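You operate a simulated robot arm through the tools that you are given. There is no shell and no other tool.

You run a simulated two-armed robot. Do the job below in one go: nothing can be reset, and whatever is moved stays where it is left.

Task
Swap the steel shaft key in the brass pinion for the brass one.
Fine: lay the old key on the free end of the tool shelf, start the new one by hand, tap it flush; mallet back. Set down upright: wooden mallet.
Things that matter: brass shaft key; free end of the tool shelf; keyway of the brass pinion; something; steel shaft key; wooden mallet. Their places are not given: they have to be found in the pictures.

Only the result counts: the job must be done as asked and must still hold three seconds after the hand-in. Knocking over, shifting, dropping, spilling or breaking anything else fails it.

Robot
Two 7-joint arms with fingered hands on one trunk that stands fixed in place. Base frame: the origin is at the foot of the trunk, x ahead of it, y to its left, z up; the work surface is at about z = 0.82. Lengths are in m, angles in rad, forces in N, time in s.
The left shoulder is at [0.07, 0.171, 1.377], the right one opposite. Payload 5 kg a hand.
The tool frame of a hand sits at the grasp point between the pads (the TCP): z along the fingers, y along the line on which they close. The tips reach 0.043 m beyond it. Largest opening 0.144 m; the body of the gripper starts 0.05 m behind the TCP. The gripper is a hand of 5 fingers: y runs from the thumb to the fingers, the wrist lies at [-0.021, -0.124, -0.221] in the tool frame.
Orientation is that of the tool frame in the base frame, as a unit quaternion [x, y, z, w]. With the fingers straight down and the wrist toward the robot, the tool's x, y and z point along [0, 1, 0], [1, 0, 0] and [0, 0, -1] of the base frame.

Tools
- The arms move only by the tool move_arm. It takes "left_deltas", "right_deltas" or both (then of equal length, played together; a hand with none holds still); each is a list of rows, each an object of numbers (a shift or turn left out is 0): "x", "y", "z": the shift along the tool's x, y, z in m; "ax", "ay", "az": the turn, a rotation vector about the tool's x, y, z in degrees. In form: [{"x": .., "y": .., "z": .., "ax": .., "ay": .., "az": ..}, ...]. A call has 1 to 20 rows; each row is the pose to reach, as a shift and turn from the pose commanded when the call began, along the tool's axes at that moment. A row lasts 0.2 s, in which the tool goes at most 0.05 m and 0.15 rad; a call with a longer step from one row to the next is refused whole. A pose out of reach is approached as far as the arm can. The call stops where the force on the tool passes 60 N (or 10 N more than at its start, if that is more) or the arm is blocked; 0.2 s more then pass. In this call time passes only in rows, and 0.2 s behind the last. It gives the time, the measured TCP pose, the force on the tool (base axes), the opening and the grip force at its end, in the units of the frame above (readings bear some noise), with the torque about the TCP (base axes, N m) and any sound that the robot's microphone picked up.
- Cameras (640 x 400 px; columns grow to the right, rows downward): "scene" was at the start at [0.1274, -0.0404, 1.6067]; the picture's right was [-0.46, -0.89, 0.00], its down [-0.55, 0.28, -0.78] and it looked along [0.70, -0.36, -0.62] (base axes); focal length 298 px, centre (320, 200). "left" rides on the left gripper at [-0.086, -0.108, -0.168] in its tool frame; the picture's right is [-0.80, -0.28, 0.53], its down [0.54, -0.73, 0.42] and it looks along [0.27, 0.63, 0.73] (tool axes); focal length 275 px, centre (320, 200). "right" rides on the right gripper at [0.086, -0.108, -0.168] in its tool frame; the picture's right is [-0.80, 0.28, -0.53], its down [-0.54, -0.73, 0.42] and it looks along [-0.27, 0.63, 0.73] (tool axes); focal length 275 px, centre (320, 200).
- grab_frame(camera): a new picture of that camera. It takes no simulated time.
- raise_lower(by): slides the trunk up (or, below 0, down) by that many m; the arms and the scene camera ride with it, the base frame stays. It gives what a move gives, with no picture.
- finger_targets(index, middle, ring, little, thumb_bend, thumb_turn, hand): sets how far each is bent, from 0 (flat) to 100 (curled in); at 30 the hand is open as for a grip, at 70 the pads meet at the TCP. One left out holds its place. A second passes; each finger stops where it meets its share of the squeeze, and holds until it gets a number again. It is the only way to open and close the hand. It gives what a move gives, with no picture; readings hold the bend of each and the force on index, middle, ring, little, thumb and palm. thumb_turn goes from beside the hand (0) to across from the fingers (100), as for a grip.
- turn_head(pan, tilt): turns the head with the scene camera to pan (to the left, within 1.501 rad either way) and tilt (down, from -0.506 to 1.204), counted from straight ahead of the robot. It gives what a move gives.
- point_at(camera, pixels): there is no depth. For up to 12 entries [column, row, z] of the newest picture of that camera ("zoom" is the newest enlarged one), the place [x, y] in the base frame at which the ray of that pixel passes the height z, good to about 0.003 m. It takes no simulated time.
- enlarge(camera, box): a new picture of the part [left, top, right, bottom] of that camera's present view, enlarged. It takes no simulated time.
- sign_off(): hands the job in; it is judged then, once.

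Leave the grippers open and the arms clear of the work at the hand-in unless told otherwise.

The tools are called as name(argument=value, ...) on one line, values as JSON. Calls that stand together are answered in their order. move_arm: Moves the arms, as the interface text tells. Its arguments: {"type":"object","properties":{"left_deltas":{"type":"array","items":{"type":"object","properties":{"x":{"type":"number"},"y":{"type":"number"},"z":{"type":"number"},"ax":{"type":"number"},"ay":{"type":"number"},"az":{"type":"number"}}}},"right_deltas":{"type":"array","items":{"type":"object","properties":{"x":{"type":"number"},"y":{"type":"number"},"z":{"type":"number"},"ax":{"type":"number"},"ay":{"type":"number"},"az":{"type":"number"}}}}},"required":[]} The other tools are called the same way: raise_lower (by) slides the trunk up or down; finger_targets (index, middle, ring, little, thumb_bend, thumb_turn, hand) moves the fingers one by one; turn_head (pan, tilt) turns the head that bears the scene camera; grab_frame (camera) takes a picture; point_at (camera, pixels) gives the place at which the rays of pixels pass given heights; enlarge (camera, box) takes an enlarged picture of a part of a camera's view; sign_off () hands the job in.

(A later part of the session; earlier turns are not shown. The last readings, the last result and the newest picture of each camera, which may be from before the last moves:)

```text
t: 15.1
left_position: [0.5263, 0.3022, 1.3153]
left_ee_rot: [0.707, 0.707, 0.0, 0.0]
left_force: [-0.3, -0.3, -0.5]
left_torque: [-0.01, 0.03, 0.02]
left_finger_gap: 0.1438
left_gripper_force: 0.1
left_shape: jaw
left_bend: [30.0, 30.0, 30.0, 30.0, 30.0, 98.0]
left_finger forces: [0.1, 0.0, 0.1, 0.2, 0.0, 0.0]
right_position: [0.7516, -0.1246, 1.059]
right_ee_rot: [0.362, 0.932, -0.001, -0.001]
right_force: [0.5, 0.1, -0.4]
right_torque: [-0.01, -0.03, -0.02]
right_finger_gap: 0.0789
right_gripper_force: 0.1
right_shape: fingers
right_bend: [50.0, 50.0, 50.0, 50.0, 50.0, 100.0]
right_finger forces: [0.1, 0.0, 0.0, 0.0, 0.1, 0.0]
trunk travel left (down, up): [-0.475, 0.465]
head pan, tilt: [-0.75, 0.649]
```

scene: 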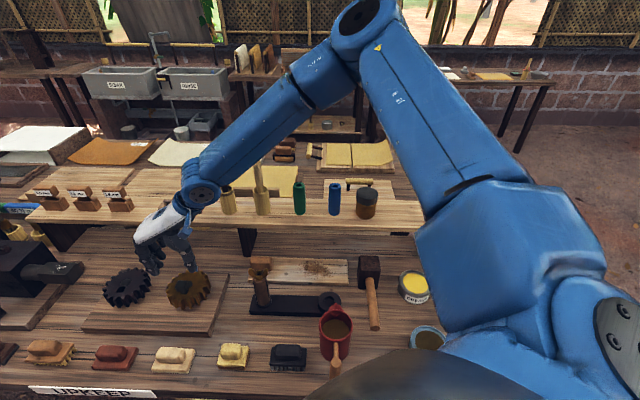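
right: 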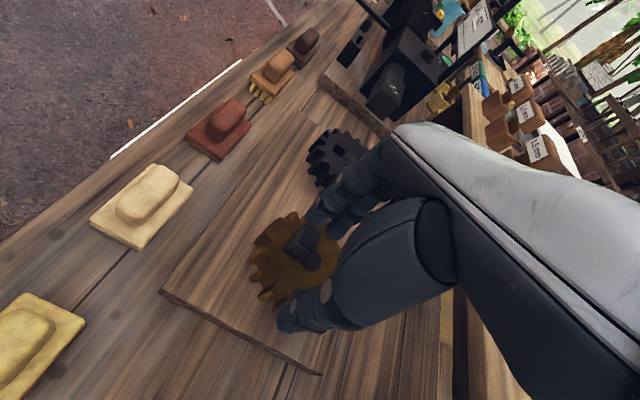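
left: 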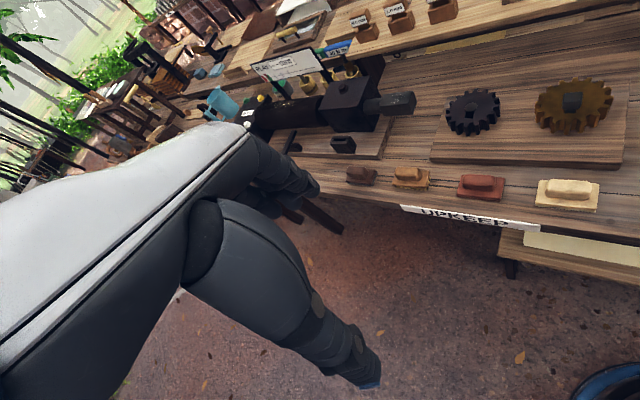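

Now I raise the hand 0.10 m relative to the trunk, then lower the trunk 0.15 m. That leaves room to move down with the arm.

move_arm(right_deltas=[{"z": -0.05}, {"z": -0.1}])

raise_lower(by=-0.15)

grab_frame(camera="right")

grab_frame(camera="scene")

```text
t: 15.7
left_position: [0.5231, 0.3009, 1.3165]
left_ee_rot: [0.708, 0.707, 0.0, 0.0]
left_force: [-0.7, 0.4, -0.9]
left_torque: [-0.01, -0.07, -0.02]
left_finger_gap: 0.1437
left_gripper_force: 0.0
left_shape: jaw
left_bend: [30.0, 30.0, 30.0, 30.0, 30.0, 98.0]
left_finger forces: [0.0, 0.0, 0.1, 0.0, 0.1, 0.0]
right_position: [0.7475, -0.1277, 1.159]
right_ee_rot: [0.363, 0.932, -0.001, -0.001]
right_force: [-1.2, 0.3, -0.2]
right_torque: [-0.05, -0.06, -0.02]
right_finger_gap: 0.0788
right_gripper_force: 0.0
right_shape: fingers
right_bend: [50.0, 50.0, 50.0, 50.0, 50.0, 100.0]
right_finger forces: [0.1, 0.0, 0.0, 0.1, 0.1, 0.0]
trunk travel left (down, up): [-0.475, 0.465]
head pan, tilt: [-0.75, 0.649]
```

```text
t: 17.4
left_position: [0.5246, 0.3023, 1.1663]
left_ee_rot: [0.708, 0.707, 0.0, 0.0]
left_force: [-0.4, -0.8, 0.3]
left_torque: [-0.03, 0.0, 0.01]
left_finger_gap: 0.144
left_gripper_force: 0.1
left_shape: jaw
left_bend: [30.0, 30.0, 30.0, 30.0, 30.0, 98.0]
left_finger forces: [0.0, 0.1, 0.0, 0.1, 0.0, 0.1]
right_position: [0.7481, -0.1281, 1.0085]
right_ee_rot: [0.362, 0.932, 0.0, 0.0]
right_force: [0.6, 0.5, -0.2]
right_torque: [0.0, -0.04, -0.02]
right_finger_gap: 0.0785
right_gripper_force: 0.1
right_shape: fingers
right_bend: [50.0, 50.0, 50.0, 50.0, 50.0, 100.0]
right_finger forces: [0.0, 0.0, 0.1, 0.1, 0.0, 0.0]
trunk travel left (down, up): [-0.325, 0.615]
head pan, tilt: [-0.75, 0.649]
```

```text
taken
```

right: 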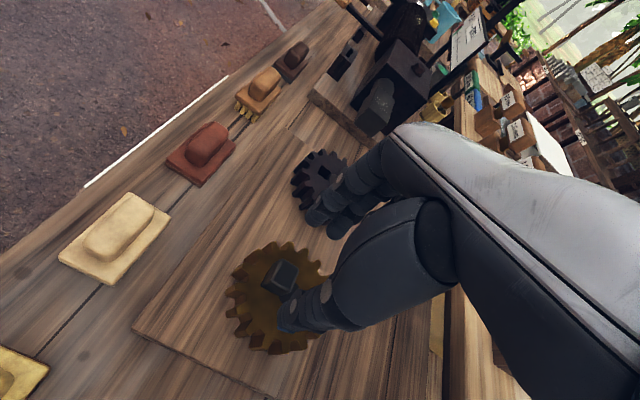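

```text
taken
```

scene: 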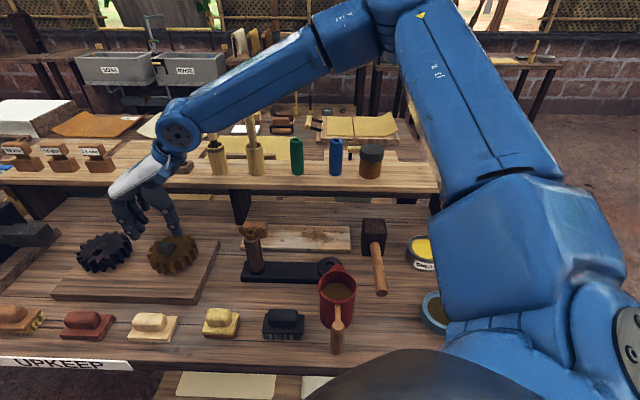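

The TCP is now at (0.748, -0.128, 1.009). I measure the key once more from this closer view and from the lower scene camera.

enlarge(camera="right", box=[230, 240, 330, 340])

enlarge(camera="scene", box=[110, 190, 238, 270])

```text
4.00 times, centred on (280, 290) of right
```

zoom: 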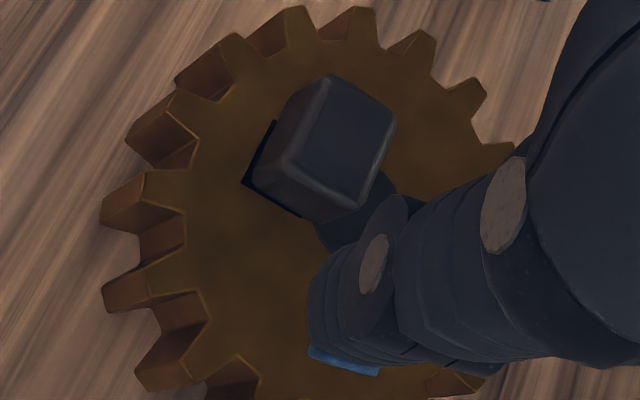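

```text
5.00 times, centred on (174, 230) of scene
```

zoom: 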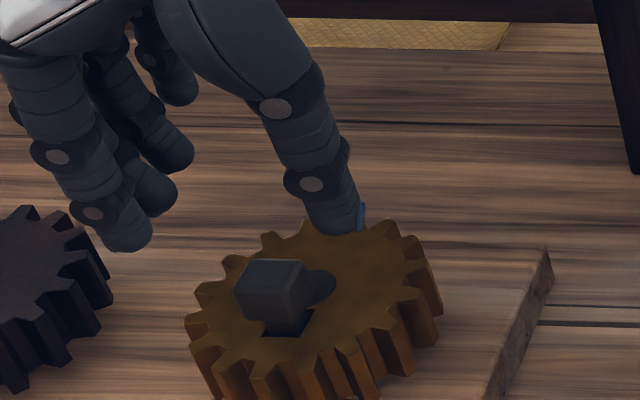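

I read the top-face centre at right (285.5,275.5), its corners, and the keyway's visible corner.

point_at(camera="right", pixels=[[285.5, 275.5, 0.93], [282, 258.8, 0.93], [299.2, 270.5, 0.93], [288, 292, 0.93], [271.2, 280, 0.93], [261, 286, 0.895], [269, 270.5, 0.895], [285.5, 275.5, 0.935]])

point_at(camera="scene", pixels=[[163.8, 244.5, 0.93], [163.8, 244.5, 0.935], [163.8, 244.5, 0.925]])

```text
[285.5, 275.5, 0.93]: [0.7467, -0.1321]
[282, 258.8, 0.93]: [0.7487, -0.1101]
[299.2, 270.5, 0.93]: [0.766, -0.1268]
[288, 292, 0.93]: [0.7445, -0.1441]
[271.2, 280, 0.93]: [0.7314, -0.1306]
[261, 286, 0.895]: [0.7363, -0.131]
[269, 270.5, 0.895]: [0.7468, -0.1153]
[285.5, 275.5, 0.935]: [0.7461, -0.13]
```

```text
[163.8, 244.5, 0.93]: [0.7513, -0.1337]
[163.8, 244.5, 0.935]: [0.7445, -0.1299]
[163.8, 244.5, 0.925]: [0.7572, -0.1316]
```

The key's centre is about (0.747, -0.129), under the TCP. I lower the hand 0.055 m to z about 0.953 and check.

move_arm(right_deltas=[{"z": 0.025}, {"z": 0.045}, {"z": 0.055}])

enlarge(camera="right", box=[240, 190, 400, 330])

enlarge(camera="scene", box=[110, 200, 238, 280])

grab_frame(camera="left")

```text
t: 18.2
left_position: [0.5253, 0.3004, 1.166]
left_ee_rot: [0.707, 0.707, -0.001, -0.001]
left_force: [0.2, 0.5, 0.0]
left_torque: [0.02, 0.03, 0.01]
left_finger_gap: 0.144
left_gripper_force: 0.2
left_shape: jaw
left_bend: [30.0, 30.0, 30.0, 30.0, 30.0, 98.0]
left_finger forces: [0.1, 0.0, 0.0, 0.1, 0.1, 0.1]
right_position: [0.7498, -0.1276, 0.9517]
right_ee_rot: [0.362, 0.932, 0.0, 0.0]
right_force: [-0.2, -0.1, -0.1]
right_torque: [0.01, -0.01, 0.01]
right_finger_gap: 0.0788
right_gripper_force: 0.0
right_shape: fingers
right_bend: [50.0, 50.0, 50.0, 50.0, 50.0, 100.0]
right_finger forces: [0.1, 0.0, 0.1, 0.0, 0.1, 0.1]
trunk travel left (down, up): [-0.325, 0.615]
head pan, tilt: [-0.75, 0.649]
```

```text
2.86 times, centred on (320, 260) of right
```

zoom: 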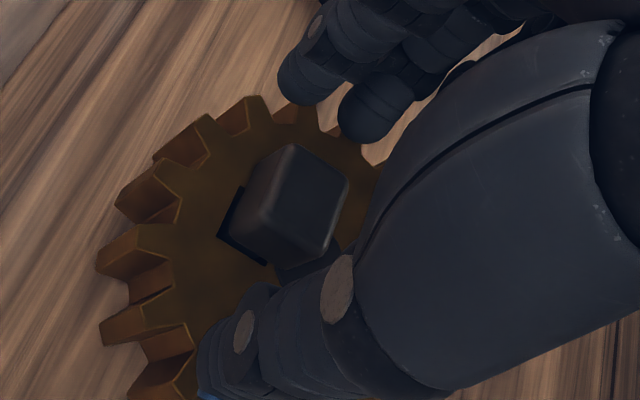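

```text
5.00 times, centred on (174, 240) of scene
```

zoom: 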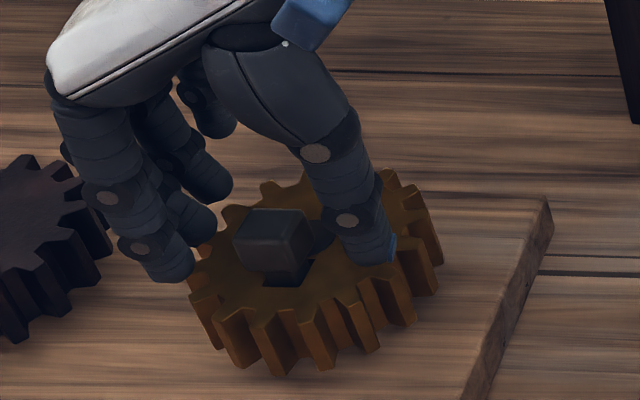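

```text
taken
```

left: 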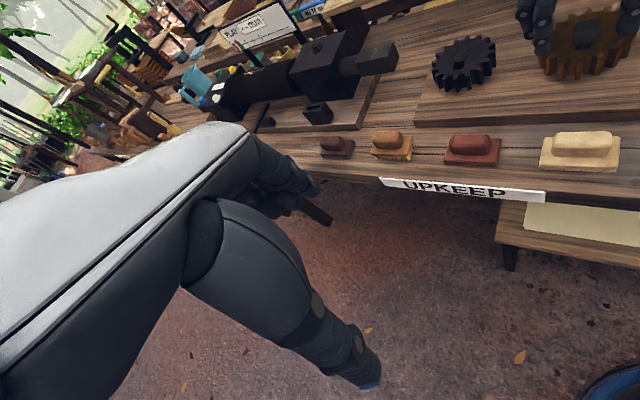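

The key's head is between the index and middle fingers on one side and the thumb on the other, with no contact. I close to bend 60 first, then check.

finger_targets(hand="right", index=60, middle=60, ring=60, little=60, thumb_bend=60)

enlarge(camera="right", box=[240, 190, 400, 330])

enlarge(camera="scene", box=[130, 210, 226, 270])

```text
t: 19.2
left_position: [0.5251, 0.3006, 1.1648]
left_ee_rot: [0.706, 0.708, 0.0, 0.0]
left_force: [0.1, -0.7, -0.8]
left_torque: [0.01, -0.01, -0.02]
left_finger_gap: 0.144
left_gripper_force: 0.0
left_shape: jaw
left_bend: [30.0, 30.0, 30.0, 30.0, 30.0, 98.0]
left_finger forces: [0.0, 0.0, 0.1, 0.0, 0.1, 0.0]
right_position: [0.7492, -0.1289, 0.9541]
right_ee_rot: [0.362, 0.932, 0.001, 0.001]
right_force: [-0.3, 0.1, 0.0]
right_torque: [-0.02, -0.04, -0.01]
right_finger_gap: 0.0428
right_gripper_force: 0.0
right_shape: fingers
right_bend: [60.0, 60.0, 60.0, 60.0, 60.0, 100.0]
right_finger forces: [0.0, 0.1, 0.0, 0.0, 0.0, 0.0]
trunk travel left (down, up): [-0.325, 0.615]
head pan, tilt: [-0.75, 0.649]
```

```text
2.86 times, centred on (320, 260) of right
```

zoom: 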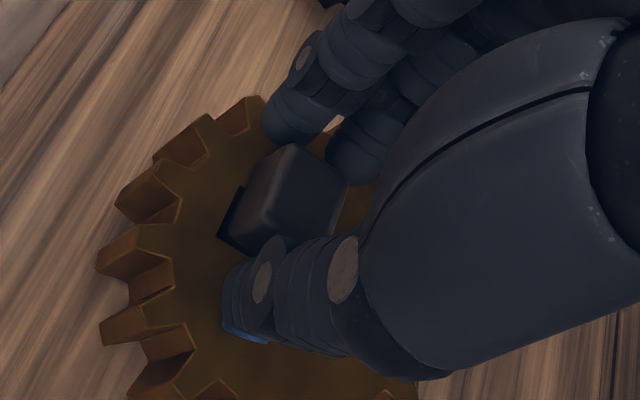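

```text
6.67 times, centred on (178, 240) of scene
```

zoom: 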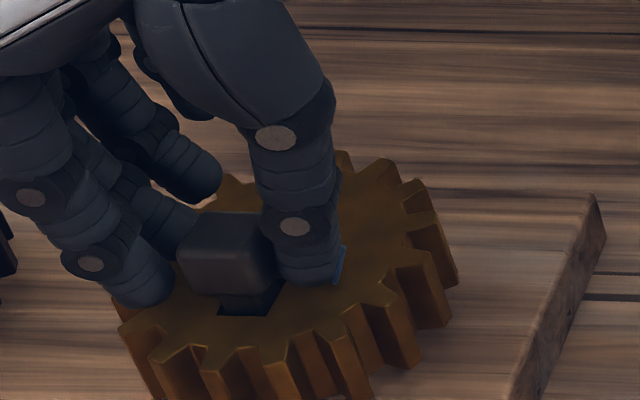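

No contact yet at gap 0.043. The thumb faces the index and middle fingers, so I close those three onto the key's head and leave ring and little where they are.

finger_targets(hand="right", index=70, middle=70, thumb_bend=70)

enlarge(camera="right", box=[240, 190, 400, 330])

enlarge(camera="scene", box=[130, 210, 226, 270])

```text
t: 20.2
left_position: [0.5238, 0.3006, 1.1653]
left_ee_rot: [0.707, 0.707, 0.0, -0.002]
left_force: [-0.4, 0.4, -0.7]
left_torque: [0.03, -0.02, -0.01]
left_finger_gap: 0.1438
left_gripper_force: 0.0
left_shape: jaw
left_bend: [30.0, 30.0, 30.0, 30.0, 30.0, 98.0]
left_finger forces: [0.0, 0.0, 0.0, 0.1, 0.0, 0.0]
right_position: [0.7489, -0.1282, 0.953]
right_ee_rot: [0.362, 0.932, 0.001, 0.0]
right_force: [-0.4, -0.1, 0.3]
right_torque: [0.0, 0.0, -0.02]
right_finger_gap: 0.03
right_gripper_force: 9.4
right_shape: fingers
right_bend: [65.0, 68.0, 60.0, 60.0, 64.0, 100.0]
right_finger forces: [6.1, 3.5, 0.0, 0.0, 9.3, 0.0]
trunk travel left (down, up): [-0.325, 0.615]
head pan, tilt: [-0.75, 0.649]
```

```text
2.86 times, centred on (320, 260) of right
```

zoom: 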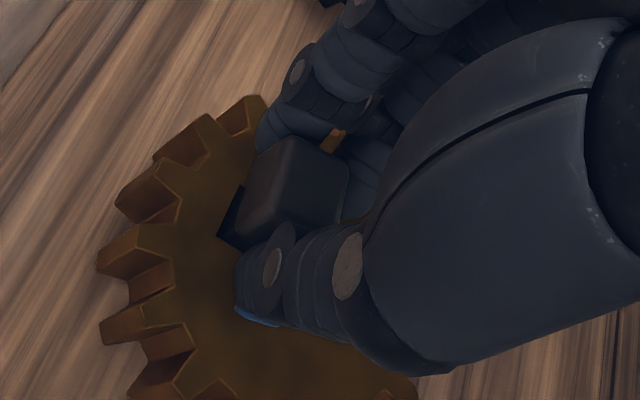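

```text
6.67 times, centred on (178, 240) of scene
```

zoom: 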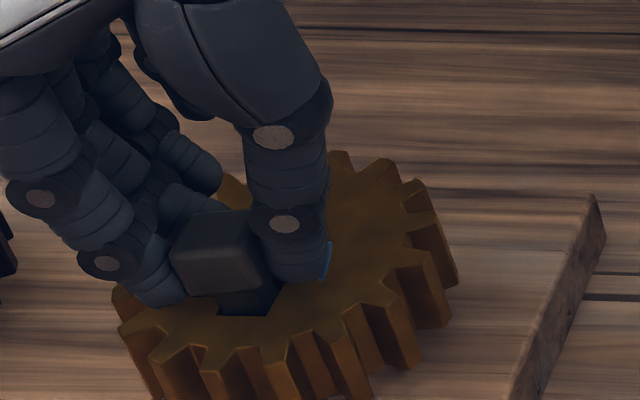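

The key's head is gripped: gap 0.030, about 9 N between index, middle and thumb. Next I draw it straight up slowly and watch the force.

move_arm(right_deltas=[{"z": -0.006}, {"z": -0.012}, {"z": -0.02}, {"z": -0.03}])

enlarge(camera="right", box=[240, 190, 400, 330])

enlarge(camera="scene", box=[130, 200, 226, 270])

```text
t: 21.2
left_position: [0.5245, 0.3002, 1.1658]
left_ee_rot: [0.707, 0.708, 0.0, 0.0]
left_force: [-0.4, 0.2, 0.6]
left_torque: [0.0, -0.04, -0.03]
left_finger_gap: 0.1438
left_gripper_force: 0.1
left_shape: jaw
left_bend: [30.0, 30.0, 30.0, 30.0, 30.0, 98.0]
left_finger forces: [0.0, 0.0, 0.0, 0.0, 0.0, 0.0]
right_position: [0.7486, -0.1286, 0.9838]
right_ee_rot: [0.362, 0.932, 0.0, -0.001]
right_force: [0.1, 0.1, -0.4]
right_torque: [0.0, -0.04, -0.03]
right_finger_gap: 0.0303
right_gripper_force: 9.3
right_shape: fingers
right_bend: [64.0, 68.0, 60.0, 60.0, 64.0, 100.0]
right_finger forces: [6.3, 3.4, 0.0, 0.0, 9.1, 0.0]
trunk travel left (down, up): [-0.325, 0.615]
head pan, tilt: [-0.75, 0.649]
```

```text
2.86 times, centred on (320, 260) of right
```

zoom: 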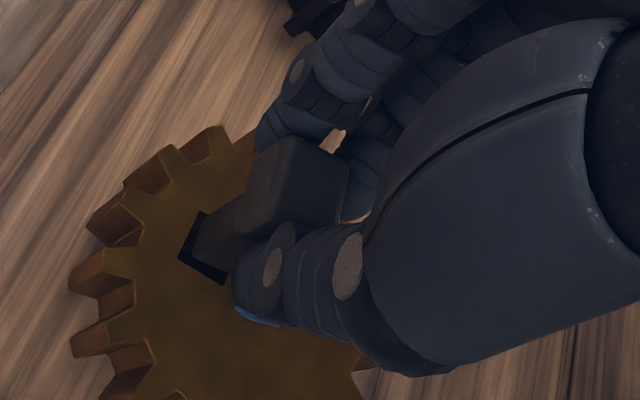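

```text
5.71 times, centred on (178, 235) of scene
```

zoom: 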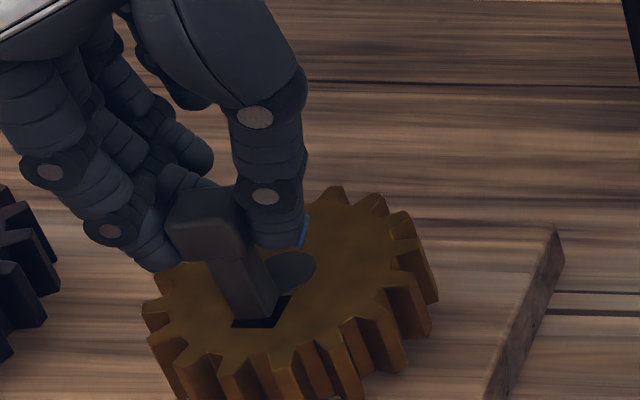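

The key rises with the hand, with no resistance. I keep lifting straight up another 0.12 m.

move_arm(right_deltas=[{"z": -0.02}, {"z": -0.05}, {"z": -0.085}, {"z": -0.12}])

enlarge(camera="right", box=[220, 190, 380, 330])

enlarge(camera="scene", box=[110, 150, 238, 270])

enlarge(camera="left", box=[440, 0, 640, 125])

```text
t: 22.2
left_position: [0.5233, 0.3019, 1.1664]
left_ee_rot: [0.707, 0.707, 0.0, -0.001]
left_force: [0.1, 0.8, -0.3]
left_torque: [0.01, -0.03, 0.02]
left_finger_gap: 0.1438
left_gripper_force: 0.1
left_shape: jaw
left_bend: [30.0, 30.0, 30.0, 30.0, 30.0, 98.0]
left_finger forces: [0.1, 0.0, 0.0, 0.0, 0.0, 0.0]
right_position: [0.7483, -0.1275, 1.1032]
right_ee_rot: [0.363, 0.932, -0.001, -0.001]
right_force: [-0.8, 0.5, -0.3]
right_torque: [-0.04, -0.07, -0.01]
right_finger_gap: 0.0299
right_gripper_force: 9.4
right_shape: fingers
right_bend: [64.0, 68.0, 60.0, 60.0, 64.0, 100.0]
right_finger forces: [6.5, 3.0, 0.1, 0.1, 8.8, 0.1]
trunk travel left (down, up): [-0.325, 0.615]
head pan, tilt: [-0.75, 0.649]
```

```text
2.86 times, centred on (300, 260) of right
```

zoom: 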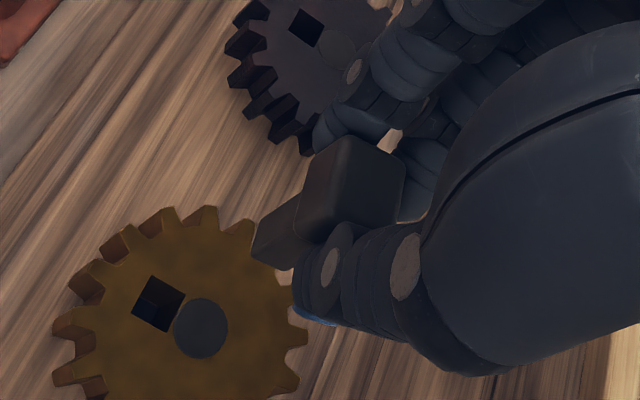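

```text
3.33 times, centred on (174, 210) of scene
```

zoom: 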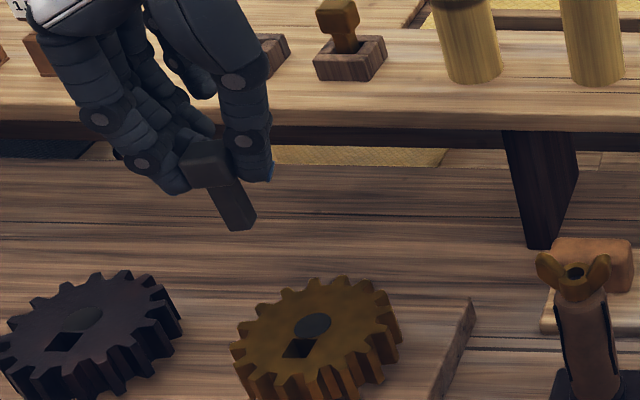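

```text
3.20 times, centred on (540, 62) of left
```

zoom: 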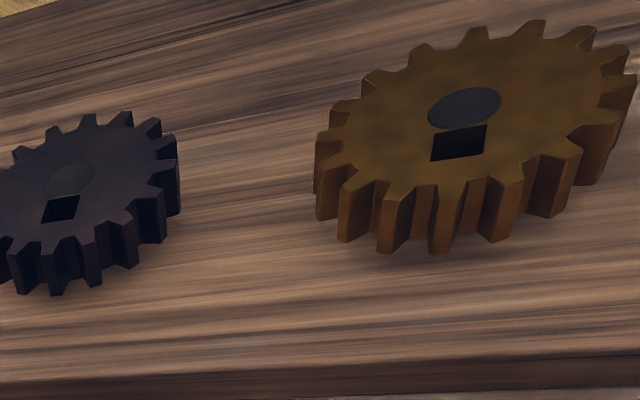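

The steel key is out and the keyway is visible. I measure its place from both cameras while it's in view (right zoom centre (159,303), scene zoom (300,348)).

enlarge(camera="scene", box=[140, 230, 204, 270])

enlarge(camera="right", box=[200, 260, 296, 320])

point_at(camera="right", pixels=[[243.6, 296, 0.88], [243.6, 296, 0.89], [243.6, 296, 0.9], [241.2, 286.6, 0.895], [252.7, 292.2, 0.895], [246.1, 305.9, 0.895], [234.2, 297.8, 0.895], [258, 305.5, 0.895]])

point_at(camera="scene", pixels=[[168, 254.4, 0.88], [168, 254.4, 0.89], [168, 254.4, 0.9]])

```text
10.00 times, centred on (172, 250) of scene
```

zoom: 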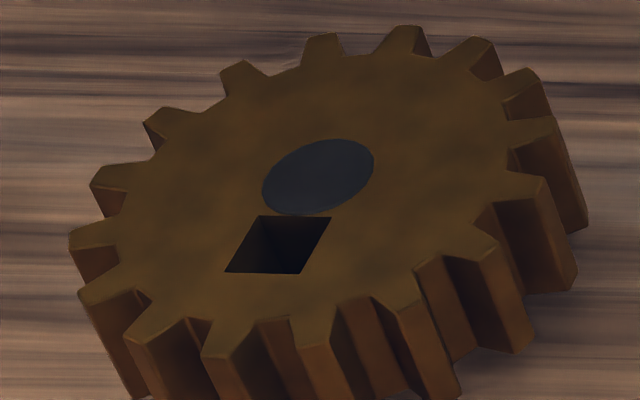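

```text
6.67 times, centred on (248, 290) of right
```

zoom: 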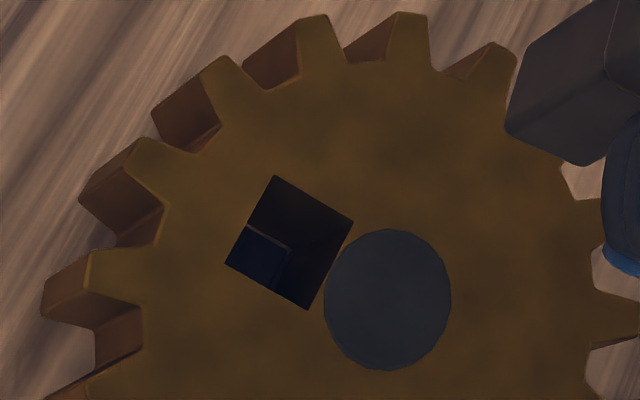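

```text
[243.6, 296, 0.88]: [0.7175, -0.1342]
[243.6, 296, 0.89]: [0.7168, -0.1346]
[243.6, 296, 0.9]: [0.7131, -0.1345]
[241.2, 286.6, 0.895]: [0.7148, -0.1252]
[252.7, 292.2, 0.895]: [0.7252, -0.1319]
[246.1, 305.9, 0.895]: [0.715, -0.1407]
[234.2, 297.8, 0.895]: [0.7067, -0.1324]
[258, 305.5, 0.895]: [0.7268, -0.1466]
```

```text
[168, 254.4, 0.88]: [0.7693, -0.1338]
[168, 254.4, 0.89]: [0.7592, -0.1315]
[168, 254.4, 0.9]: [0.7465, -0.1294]
```

The right-camera numbers came from an older full frame, so I ask again on the newest zoom (right, corners (275,176), (352,223), (306,309), (226,262)) and on the unchanged scene view.

point_at(camera="zoom", pixels=[[290, 243, 0.88], [290, 243, 0.89], [290, 243, 0.9], [275, 176, 0.895], [352, 223, 0.895], [306, 309, 0.895], [226, 262, 0.895], [388, 299, 0.895]])

point_at(camera="scene", pixels=[[167.9, 254.5, 0.88], [167.9, 254.5, 0.89], [167.9, 254.5, 0.9], [166.2, 251.6, 0.895], [173.1, 251.7, 0.895], [169.9, 257.3, 0.895], [162.5, 257.2, 0.895], [171.9, 247.7, 0.895]])

```text
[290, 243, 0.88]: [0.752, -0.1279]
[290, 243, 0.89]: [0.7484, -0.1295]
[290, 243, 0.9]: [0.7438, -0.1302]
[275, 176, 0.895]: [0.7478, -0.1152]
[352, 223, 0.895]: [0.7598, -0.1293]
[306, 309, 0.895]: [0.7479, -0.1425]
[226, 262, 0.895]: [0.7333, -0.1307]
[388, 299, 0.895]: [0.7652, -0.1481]
```

```text
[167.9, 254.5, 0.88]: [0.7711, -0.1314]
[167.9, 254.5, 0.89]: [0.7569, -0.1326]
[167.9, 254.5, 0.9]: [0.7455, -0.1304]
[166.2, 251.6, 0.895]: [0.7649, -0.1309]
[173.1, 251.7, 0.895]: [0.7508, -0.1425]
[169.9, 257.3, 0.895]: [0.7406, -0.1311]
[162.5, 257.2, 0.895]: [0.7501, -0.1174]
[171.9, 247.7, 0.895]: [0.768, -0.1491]
```

The pinion's top is at z about 0.90, and the keyway's centre is near (0.744, -0.130), roughly 19 mm square and aligned with the bench. Next I carry the steel key along the front of the shelf toward its free end at z about 1.2.

move_arm(right_deltas=[{"z": -0.045}, {"z": -0.09}, {"y": -0.045, "z": -0.1}, {"y": -0.09, "z": -0.1}, {"y": -0.135, "z": -0.1}, {"y": -0.18, "z": -0.1}, {"y": -0.225, "z": -0.1}, {"y": -0.27, "z": -0.1}, {"y": -0.315, "z": -0.1}, {"y": -0.36, "z": -0.1}, {"y": -0.405, "z": -0.1}, {"y": -0.45, "z": -0.1}])

grab_frame(camera="scene")

grab_frame(camera="right")

```text
t: 24.8
left_position: [0.5246, 0.2998, 1.1659]
left_ee_rot: [0.707, 0.707, 0.0, -0.001]
left_force: [0.1, -0.7, 0.0]
left_torque: [0.07, -0.01, -0.02]
left_finger_gap: 0.144
left_gripper_force: 0.0
left_shape: jaw
left_bend: [30.0, 30.0, 30.0, 30.0, 30.0, 98.0]
left_finger forces: [0.0, 0.1, 0.0, 0.0, 0.0, 0.0]
right_position: [0.446, -0.463, 1.2025]
right_ee_rot: [0.363, 0.932, -0.001, -0.001]
right_force: [0.1, -1.1, -0.8]
right_torque: [0.03, -0.01, -0.01]
right_finger_gap: 0.0295
right_gripper_force: 9.0
right_shape: fingers
right_bend: [65.0, 69.0, 60.0, 60.0, 64.0, 100.0]
right_finger forces: [6.6, 2.1, 0.0, 0.0, 8.2, 0.0]
trunk travel left (down, up): [-0.325, 0.615]
head pan, tilt: [-0.75, 0.649]
```

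```text
taken
```

scene: 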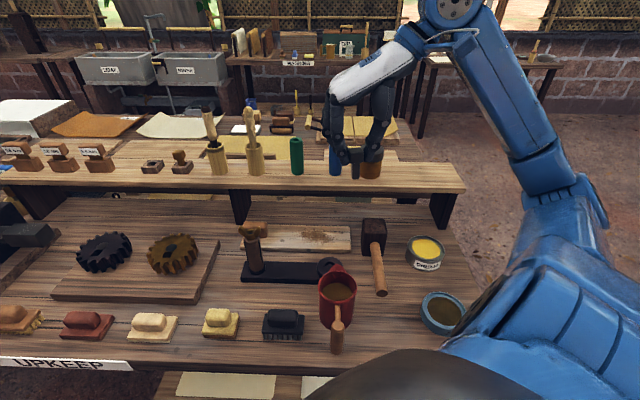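

```text
taken
```

right: 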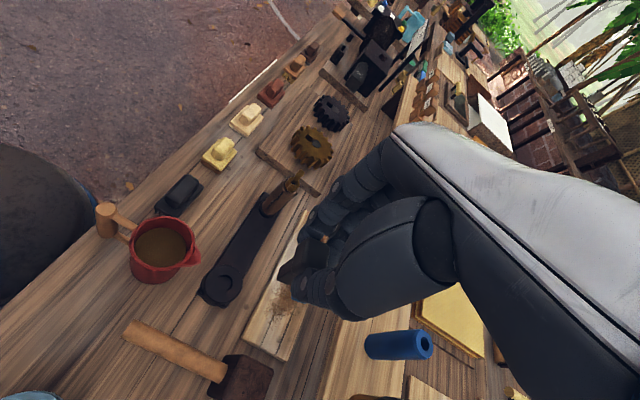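

The middle finger's share fell slightly, so I check how the key sits in the grip.

enlarge(camera="right", box=[250, 210, 370, 330])

enlarge(camera="scene", box=[310, 100, 406, 190])

enlarge(camera="scene", box=[380, 130, 480, 230])

```text
3.33 times, centred on (310, 270) of right
```

zoom: 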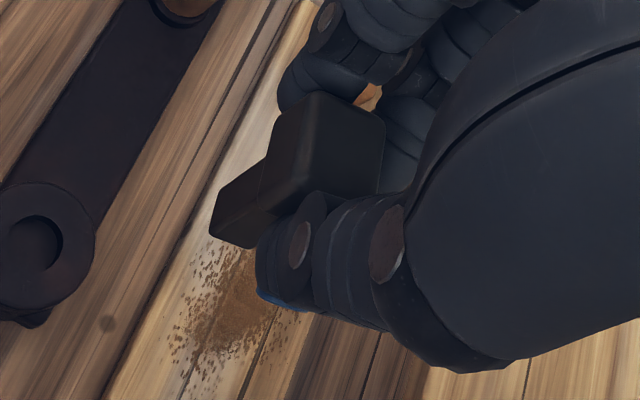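

```text
4.44 times, centred on (358, 145) of scene
```

zoom: 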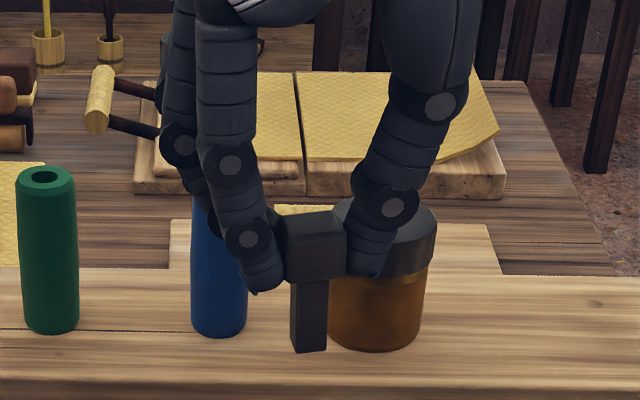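

```text
4.00 times, centred on (430, 180) of scene
```

zoom: 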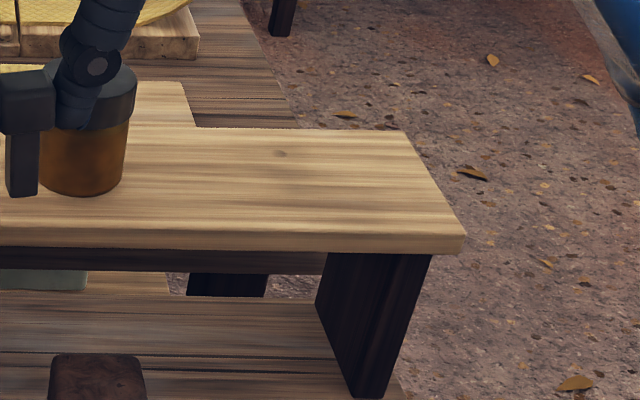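

The key hangs upright and firm in the grip. I measure the free end of the shelf in the current scene frame: front corner (466,189), back corner (452,162), jar's right side (381,174).

point_at(camera="scene", pixels=[[466.2, 188.8, 0.98], [452, 162.5, 0.98], [381, 174, 0.98], [400, 188.5, 0.98], [300, 190, 0.98], [425, 173, 0.98], [466.2, 188.8, 0.99], [452, 162.5, 0.99]])

```text
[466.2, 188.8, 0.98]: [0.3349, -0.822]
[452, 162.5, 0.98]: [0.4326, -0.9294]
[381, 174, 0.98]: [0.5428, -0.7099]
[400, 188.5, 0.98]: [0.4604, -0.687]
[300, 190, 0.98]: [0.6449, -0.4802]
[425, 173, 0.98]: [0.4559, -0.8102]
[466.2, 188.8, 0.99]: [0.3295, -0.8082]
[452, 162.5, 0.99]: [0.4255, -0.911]
```

The free end spans from beside the jar (s about 0.16 along the bench) to its edge (s about 0.385), roughly 0.145 m deep. I move to its centre at about (0.455, -0.80) and tilt the hand by about 64°, fingers pointing away from the robot, so that the key can be laid on its side.

move_arm(right_deltas=[{"y": -0.035, "ay": -8}, {"y": -0.07, "ay": -16}, {"y": -0.105, "ay": -24}, {"y": -0.14, "ay": -32}, {"y": -0.175, "ay": -40}, {"y": -0.21, "ay": -48}, {"y": -0.245, "ay": -56}, {"y": -0.25, "ay": -64}])

grab_frame(camera="scene")

grab_frame(camera="right")

```text
t: 26.6
left_position: [0.5251, 0.3007, 1.1665]
left_ee_rot: [0.707, 0.707, 0.0, 0.0]
left_force: [-0.3, 0.5, 0.3]
left_torque: [-0.02, 0.01, 0.01]
left_finger_gap: 0.1436
left_gripper_force: 0.1
left_shape: jaw
left_bend: [30.0, 30.0, 30.0, 30.0, 30.0, 98.0]
left_finger forces: [0.1, 0.0, 0.1, 0.0, 0.1, 0.1]
right_position: [0.2753, -0.6458, 1.2056]
right_ee_rot: [0.306, 0.79, -0.193, 0.495]
right_force: [0.8, 0.4, -2.2]
right_torque: [0.02, 0.06, -0.02]
right_finger_gap: 0.0293
right_gripper_force: 8.3
right_shape: fingers
right_bend: [65.0, 69.0, 60.0, 60.0, 64.0, 100.0]
right_finger forces: [7.1, 1.6, 0.0, 0.0, 8.1, 0.0]
trunk travel left (down, up): [-0.325, 0.615]
head pan, tilt: [-0.75, 0.649]
```

```text
taken
```

scene: 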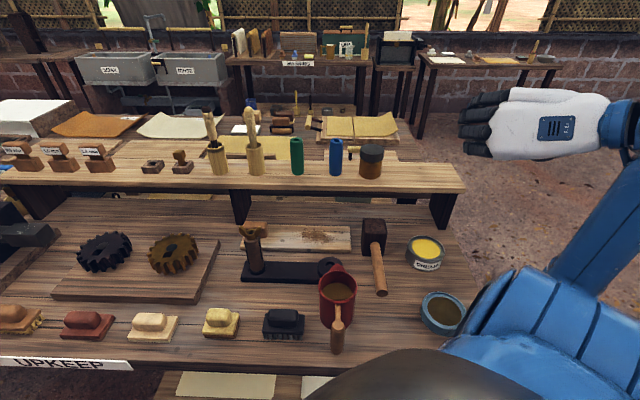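

```text
taken
```

right: 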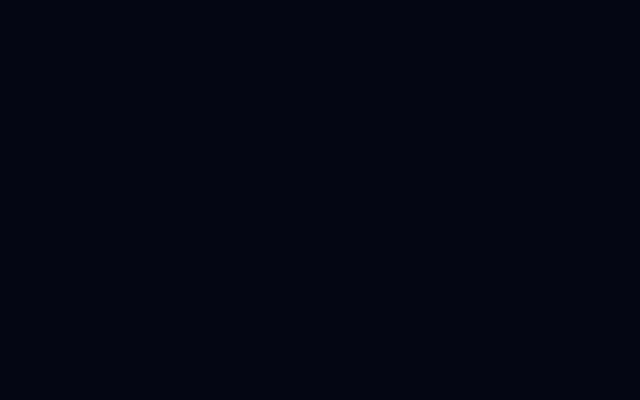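

The hand is tilted and still holding the key (8 N). I move forward over the free end at this height, then down to about z 1.07, and look.

move_arm(right_deltas=[{"x": -0.0208, "z": 0.0427}, {"x": -0.0416, "z": 0.0854}, {"x": -0.0624, "z": 0.1281}, {"x": -0.0832, "z": 0.1708}, {"x": -0.0427, "z": 0.1905}, {"x": -0.0023, "z": 0.2102}, {"x": 0.0382, "z": 0.2299}])

grab_frame(camera="scene")

grab_frame(camera="right")

```text
t: 28.2
left_position: [0.5241, 0.3007, 1.1659]
left_ee_rot: [0.707, 0.707, 0.001, -0.001]
left_force: [-0.2, 0.4, 0.6]
left_torque: [0.01, 0.0, -0.01]
left_finger_gap: 0.1441
left_gripper_force: 0.1
left_shape: jaw
left_bend: [30.0, 30.0, 30.0, 30.0, 30.0, 98.0]
left_finger forces: [0.0, 0.0, 0.1, 0.1, 0.1, 0.0]
right_position: [0.4158, -0.7696, 1.0698]
right_ee_rot: [0.307, 0.79, -0.192, 0.495]
right_force: [0.2, 0.3, -0.6]
right_torque: [0.01, 0.07, -0.04]
right_finger_gap: 0.0292
right_gripper_force: 7.9
right_shape: fingers
right_bend: [65.0, 69.0, 60.0, 60.0, 65.0, 100.0]
right_finger forces: [7.3, 1.4, 0.0, 0.0, 7.9, 0.0]
trunk travel left (down, up): [-0.325, 0.615]
head pan, tilt: [-0.75, 0.649]
```

```text
taken
```

scene: 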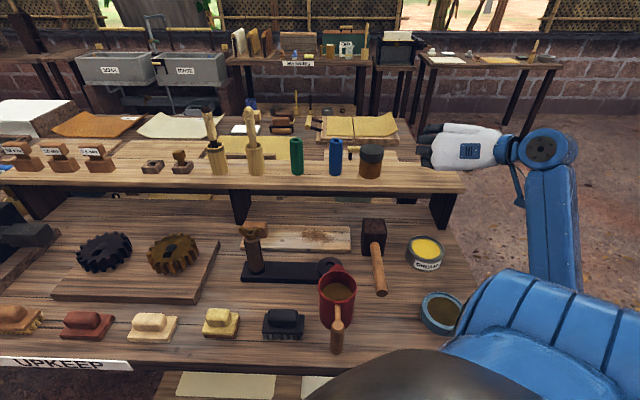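

```text
taken
```

right: 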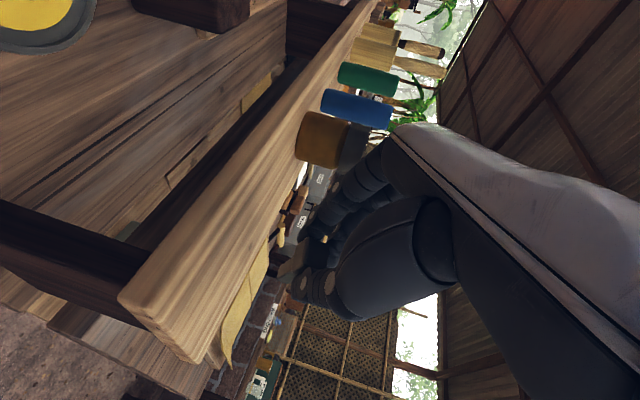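

The hand is over the free end at (0.416, -0.770, 1.070). I zoom in to see the key and its gap to the shelf.

enlarge(camera="right", box=[200, 180, 360, 330])

enlarge(camera="scene", box=[370, 110, 480, 200])

```text
2.67 times, centred on (280, 255) of right
```

zoom: 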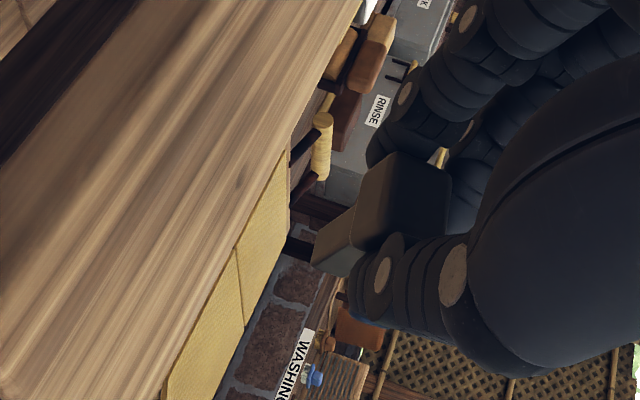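

```text
4.44 times, centred on (425, 155) of scene
```

zoom: 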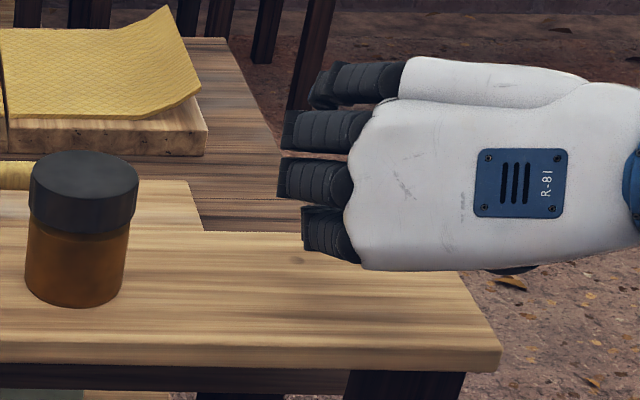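

The key points away and slightly down above the shelf. I lower it in small steps, watching for contact.

move_arm(right_deltas=[{"x": 0.0108, "z": 0.0053}, {"x": 0.0225, "z": 0.011}])

enlarge(camera="right", box=[200, 180, 360, 330])

```text
t: 28.8
left_position: [0.5249, 0.2998, 1.1662]
left_ee_rot: [0.707, 0.708, 0.0, 0.0]
left_force: [-0.2, 0.2, 0.6]
left_torque: [-0.01, -0.03, 0.02]
left_finger_gap: 0.1438
left_gripper_force: 0.1
left_shape: jaw
left_bend: [30.0, 30.0, 30.0, 30.0, 30.0, 98.0]
left_finger forces: [0.1, 0.1, 0.0, 0.0, 0.0, 0.1]
right_position: [0.4166, -0.7715, 1.0435]
right_ee_rot: [0.307, 0.79, -0.191, 0.495]
right_force: [-0.6, -0.1, -1.0]
right_torque: [0.0, 0.03, -0.01]
right_finger_gap: 0.029
right_gripper_force: 8.3
right_shape: fingers
right_bend: [65.0, 69.0, 60.0, 60.0, 65.0, 100.0]
right_finger forces: [7.2, 1.5, 0.0, 0.1, 8.0, 0.1]
trunk travel left (down, up): [-0.325, 0.615]
head pan, tilt: [-0.75, 0.649]
```

```text
2.67 times, centred on (280, 255) of right
```

zoom: 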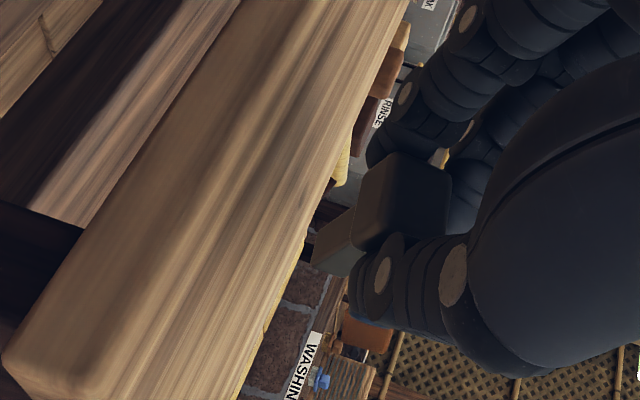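

Still no contact at z 1.043. I go down a few millimetres at a time.

move_arm(right_deltas=[{"x": 0.0045, "z": 0.0022}, {"x": 0.009, "z": 0.0044}])

enlarge(camera="right", box=[200, 180, 360, 330])

```text
t: 29.4
left_position: [0.5243, 0.3014, 1.1667]
left_ee_rot: [0.707, 0.707, 0.0, 0.001]
left_force: [-0.9, 0.1, 0.2]
left_torque: [0.01, 0.01, 0.01]
left_finger_gap: 0.144
left_gripper_force: 0.0
left_shape: jaw
left_bend: [30.0, 30.0, 30.0, 30.0, 30.0, 98.0]
left_finger forces: [0.0, 0.0, 0.1, 0.0, 0.1, 0.0]
right_position: [0.4159, -0.7724, 1.0348]
right_ee_rot: [0.307, 0.79, -0.192, 0.494]
right_force: [0.1, 0.1, -1.1]
right_torque: [0.0, 0.04, -0.02]
right_finger_gap: 0.0295
right_gripper_force: 9.0
right_shape: fingers
right_bend: [65.0, 69.0, 60.0, 60.0, 65.0, 100.0]
right_finger forces: [7.3, 1.5, 0.0, 0.0, 7.9, 0.1]
trunk travel left (down, up): [-0.325, 0.615]
head pan, tilt: [-0.75, 0.649]
```

```text
2.67 times, centred on (280, 255) of right
```

zoom: 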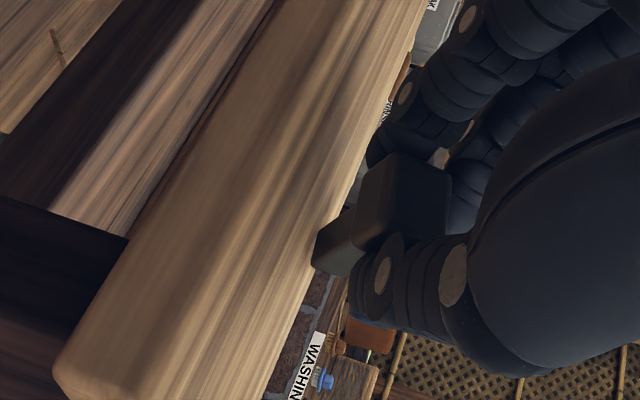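

The shank tip is nearing the shelf top, still with no contact. I continue in 4 mm steps.

move_arm(right_deltas=[{"x": 0.0036, "z": 0.0018}, {"x": 0.0072, "z": 0.0035}])

enlarge(camera="right", box=[200, 180, 360, 330])

```text
t: 30.0
left_position: [0.525, 0.3016, 1.1651]
left_ee_rot: [0.707, 0.707, 0.0, 0.0]
left_force: [0.7, -0.7, -0.3]
left_torque: [-0.01, 0.03, -0.01]
left_finger_gap: 0.1441
left_gripper_force: 0.1
left_shape: jaw
left_bend: [30.0, 30.0, 30.0, 30.0, 30.0, 98.0]
left_finger forces: [0.0, 0.0, 0.0, 0.1, 0.1, 0.1]
right_position: [0.4168, -0.7729, 1.0262]
right_ee_rot: [0.308, 0.789, -0.193, 0.495]
right_force: [-1.1, 0.0, 1.6]
right_torque: [-0.08, -0.1, -0.02]
right_finger_gap: 0.0292
right_gripper_force: 9.2
right_shape: fingers
right_bend: [65.0, 69.0, 60.0, 60.0, 65.0, 100.0]
right_finger forces: [6.7, 3.1, 0.0, 0.0, 8.7, 0.0]
trunk travel left (down, up): [-0.325, 0.615]
head pan, tilt: [-0.75, 0.649]
```

```text
2.67 times, centred on (280, 255) of right
```

zoom: 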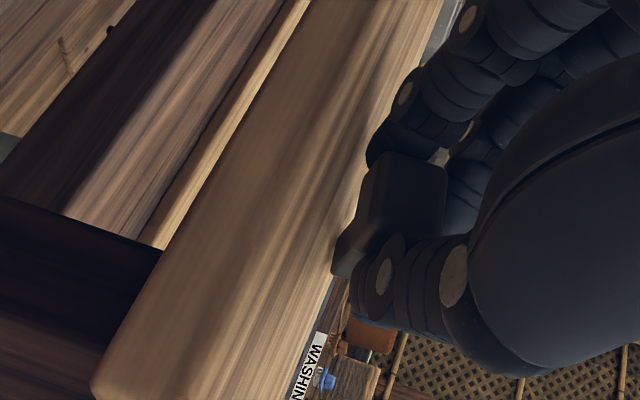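

Contact: the force rose to about +1.6 N and the key is turning flatter in the grip. I lower another 4 mm to lay it flatter.

move_arm(right_deltas=[{"x": 0.0018, "z": 0.0009}, {"x": 0.0036, "z": 0.0018}])

enlarge(camera="right", box=[200, 180, 360, 330])

```text
t: 30.6
left_position: [0.5242, 0.3013, 1.1656]
left_ee_rot: [0.707, 0.707, 0.0, 0.001]
left_force: [0.4, 0.5, -0.3]
left_torque: [-0.03, -0.03, 0.01]
left_finger_gap: 0.1441
left_gripper_force: 0.0
left_shape: jaw
left_bend: [30.0, 30.0, 30.0, 30.0, 30.0, 98.0]
left_finger forces: [0.0, 0.0, 0.0, 0.0, 0.0, 0.1]
right_position: [0.4172, -0.7715, 1.0245]
right_ee_rot: [0.307, 0.79, -0.193, 0.494]
right_force: [-0.5, -0.7, 8.4]
right_torque: [-0.18, -0.36, -0.06]
right_finger_gap: 0.0294
right_gripper_force: 13.5
right_shape: fingers
right_bend: [64.0, 69.0, 60.0, 60.0, 64.0, 100.0]
right_finger forces: [13.5, 4.3, 0.0, 0.0, 9.0, 0.0]
trunk travel left (down, up): [-0.325, 0.615]
head pan, tilt: [-0.75, 0.649]
```

```text
2.67 times, centred on (280, 255) of right
```

zoom: 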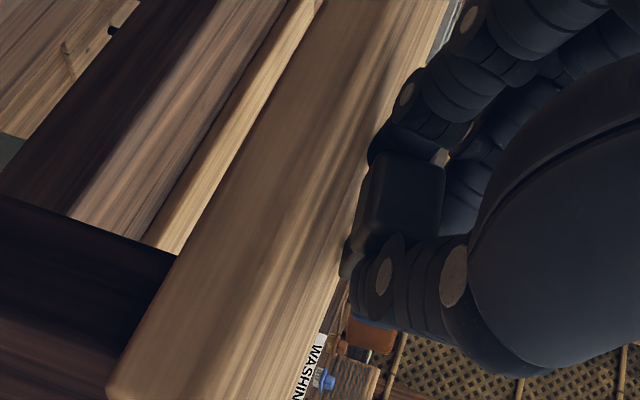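

The index finger is now touching the shelf (8 N), with the key almost flat. I ease up 2 mm and then open the fingers gently.

move_arm(right_deltas=[{"x": -0.0018, "z": -0.0009}])

finger_targets(hand="right", index=60, middle=60, thumb_bend=60)

enlarge(camera="right", box=[200, 180, 360, 330])

```text
t: 31.0
left_position: [0.5248, 0.3019, 1.1661]
left_ee_rot: [0.706, 0.708, 0.0, 0.0]
left_force: [1.1, -0.3, 0.8]
left_torque: [0.03, 0.04, 0.02]
left_finger_gap: 0.1438
left_gripper_force: 0.1
left_shape: jaw
left_bend: [30.0, 30.0, 30.0, 30.0, 30.0, 98.0]
left_finger forces: [0.0, 0.1, 0.0, 0.1, 0.1, 0.0]
right_position: [0.4155, -0.7725, 1.0239]
right_ee_rot: [0.307, 0.79, -0.192, 0.494]
right_force: [0.5, -0.4, 4.1]
right_torque: [-0.09, -0.22, 0.01]
right_finger_gap: 0.0295
right_gripper_force: 11.1
right_shape: fingers
right_bend: [64.0, 69.0, 60.0, 60.0, 65.0, 100.0]
right_finger forces: [9.6, 3.9, 0.1, 0.0, 8.6, 0.0]
trunk travel left (down, up): [-0.325, 0.615]
head pan, tilt: [-0.75, 0.649]
```

```text
t: 32.0
left_position: [0.5247, 0.2998, 1.166]
left_ee_rot: [0.707, 0.707, 0.001, 0.0]
left_force: [0.1, 0.1, 0.8]
left_torque: [-0.03, 0.01, -0.01]
left_finger_gap: 0.144
left_gripper_force: 0.0
left_shape: jaw
left_bend: [30.0, 30.0, 30.0, 30.0, 30.0, 98.0]
left_finger forces: [0.1, 0.1, 0.1, 0.0, 0.1, 0.1]
right_position: [0.4159, -0.7727, 1.0237]
right_ee_rot: [0.307, 0.79, -0.192, 0.494]
right_force: [-1.9, -0.9, 3.0]
right_torque: [-0.01, -0.11, -0.04]
right_finger_gap: 0.0398
right_gripper_force: 1.3
right_shape: fingers
right_bend: [61.0, 60.0, 60.0, 60.0, 60.0, 100.0]
right_finger forces: [2.3, 0.1, 0.0, 0.0, 0.0, 0.0]
trunk travel left (down, up): [-0.325, 0.615]
head pan, tilt: [-0.75, 0.649]
```

```text
2.67 times, centred on (280, 255) of right
```

zoom: 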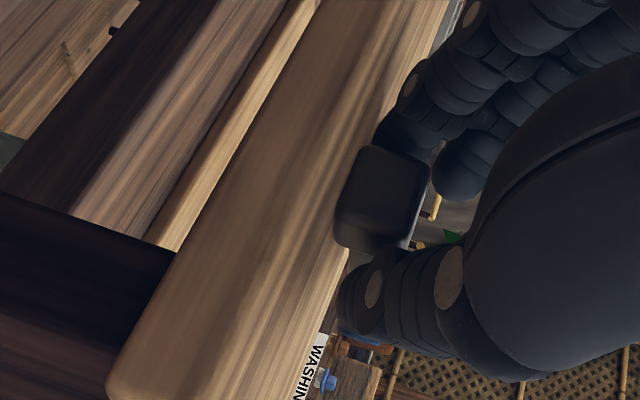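

The key now lies on the shelf between the opened fingers. I open further, then draw the hand back along its fingers.

finger_targets(hand="right", index=50, middle=50, ring=50, little=50, thumb_bend=50)

enlarge(camera="right", box=[200, 180, 360, 330])

```text
t: 33.0
left_position: [0.5252, 0.3017, 1.1663]
left_ee_rot: [0.707, 0.707, 0.0, 0.0]
left_force: [-0.2, 0.0, -0.3]
left_torque: [0.05, -0.03, 0.01]
left_finger_gap: 0.1439
left_gripper_force: 0.0
left_shape: jaw
left_bend: [30.0, 30.0, 30.0, 30.0, 30.0, 98.0]
left_finger forces: [0.0, 0.0, 0.1, 0.1, 0.0, 0.1]
right_position: [0.4159, -0.7733, 1.0237]
right_ee_rot: [0.307, 0.79, -0.193, 0.495]
right_force: [-0.6, -1.0, 2.4]
right_torque: [-0.01, -0.13, 0.01]
right_finger_gap: 0.0758
right_gripper_force: 1.4
right_shape: fingers
right_bend: [51.0, 50.0, 50.0, 50.0, 50.0, 100.0]
right_finger forces: [2.9, 0.0, 0.1, 0.1, 0.1, 0.0]
trunk travel left (down, up): [-0.325, 0.615]
head pan, tilt: [-0.75, 0.649]
```

```text
2.67 times, centred on (280, 255) of right
```

zoom: 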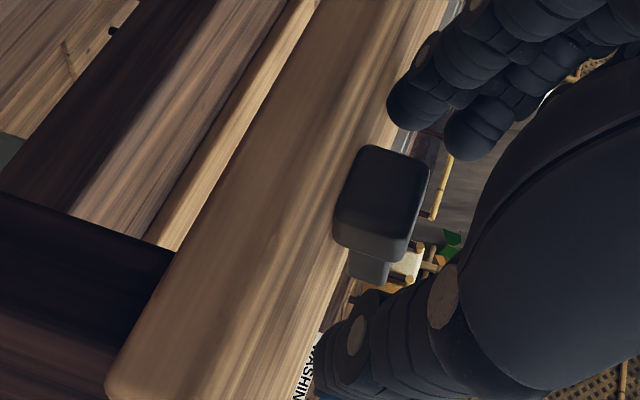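

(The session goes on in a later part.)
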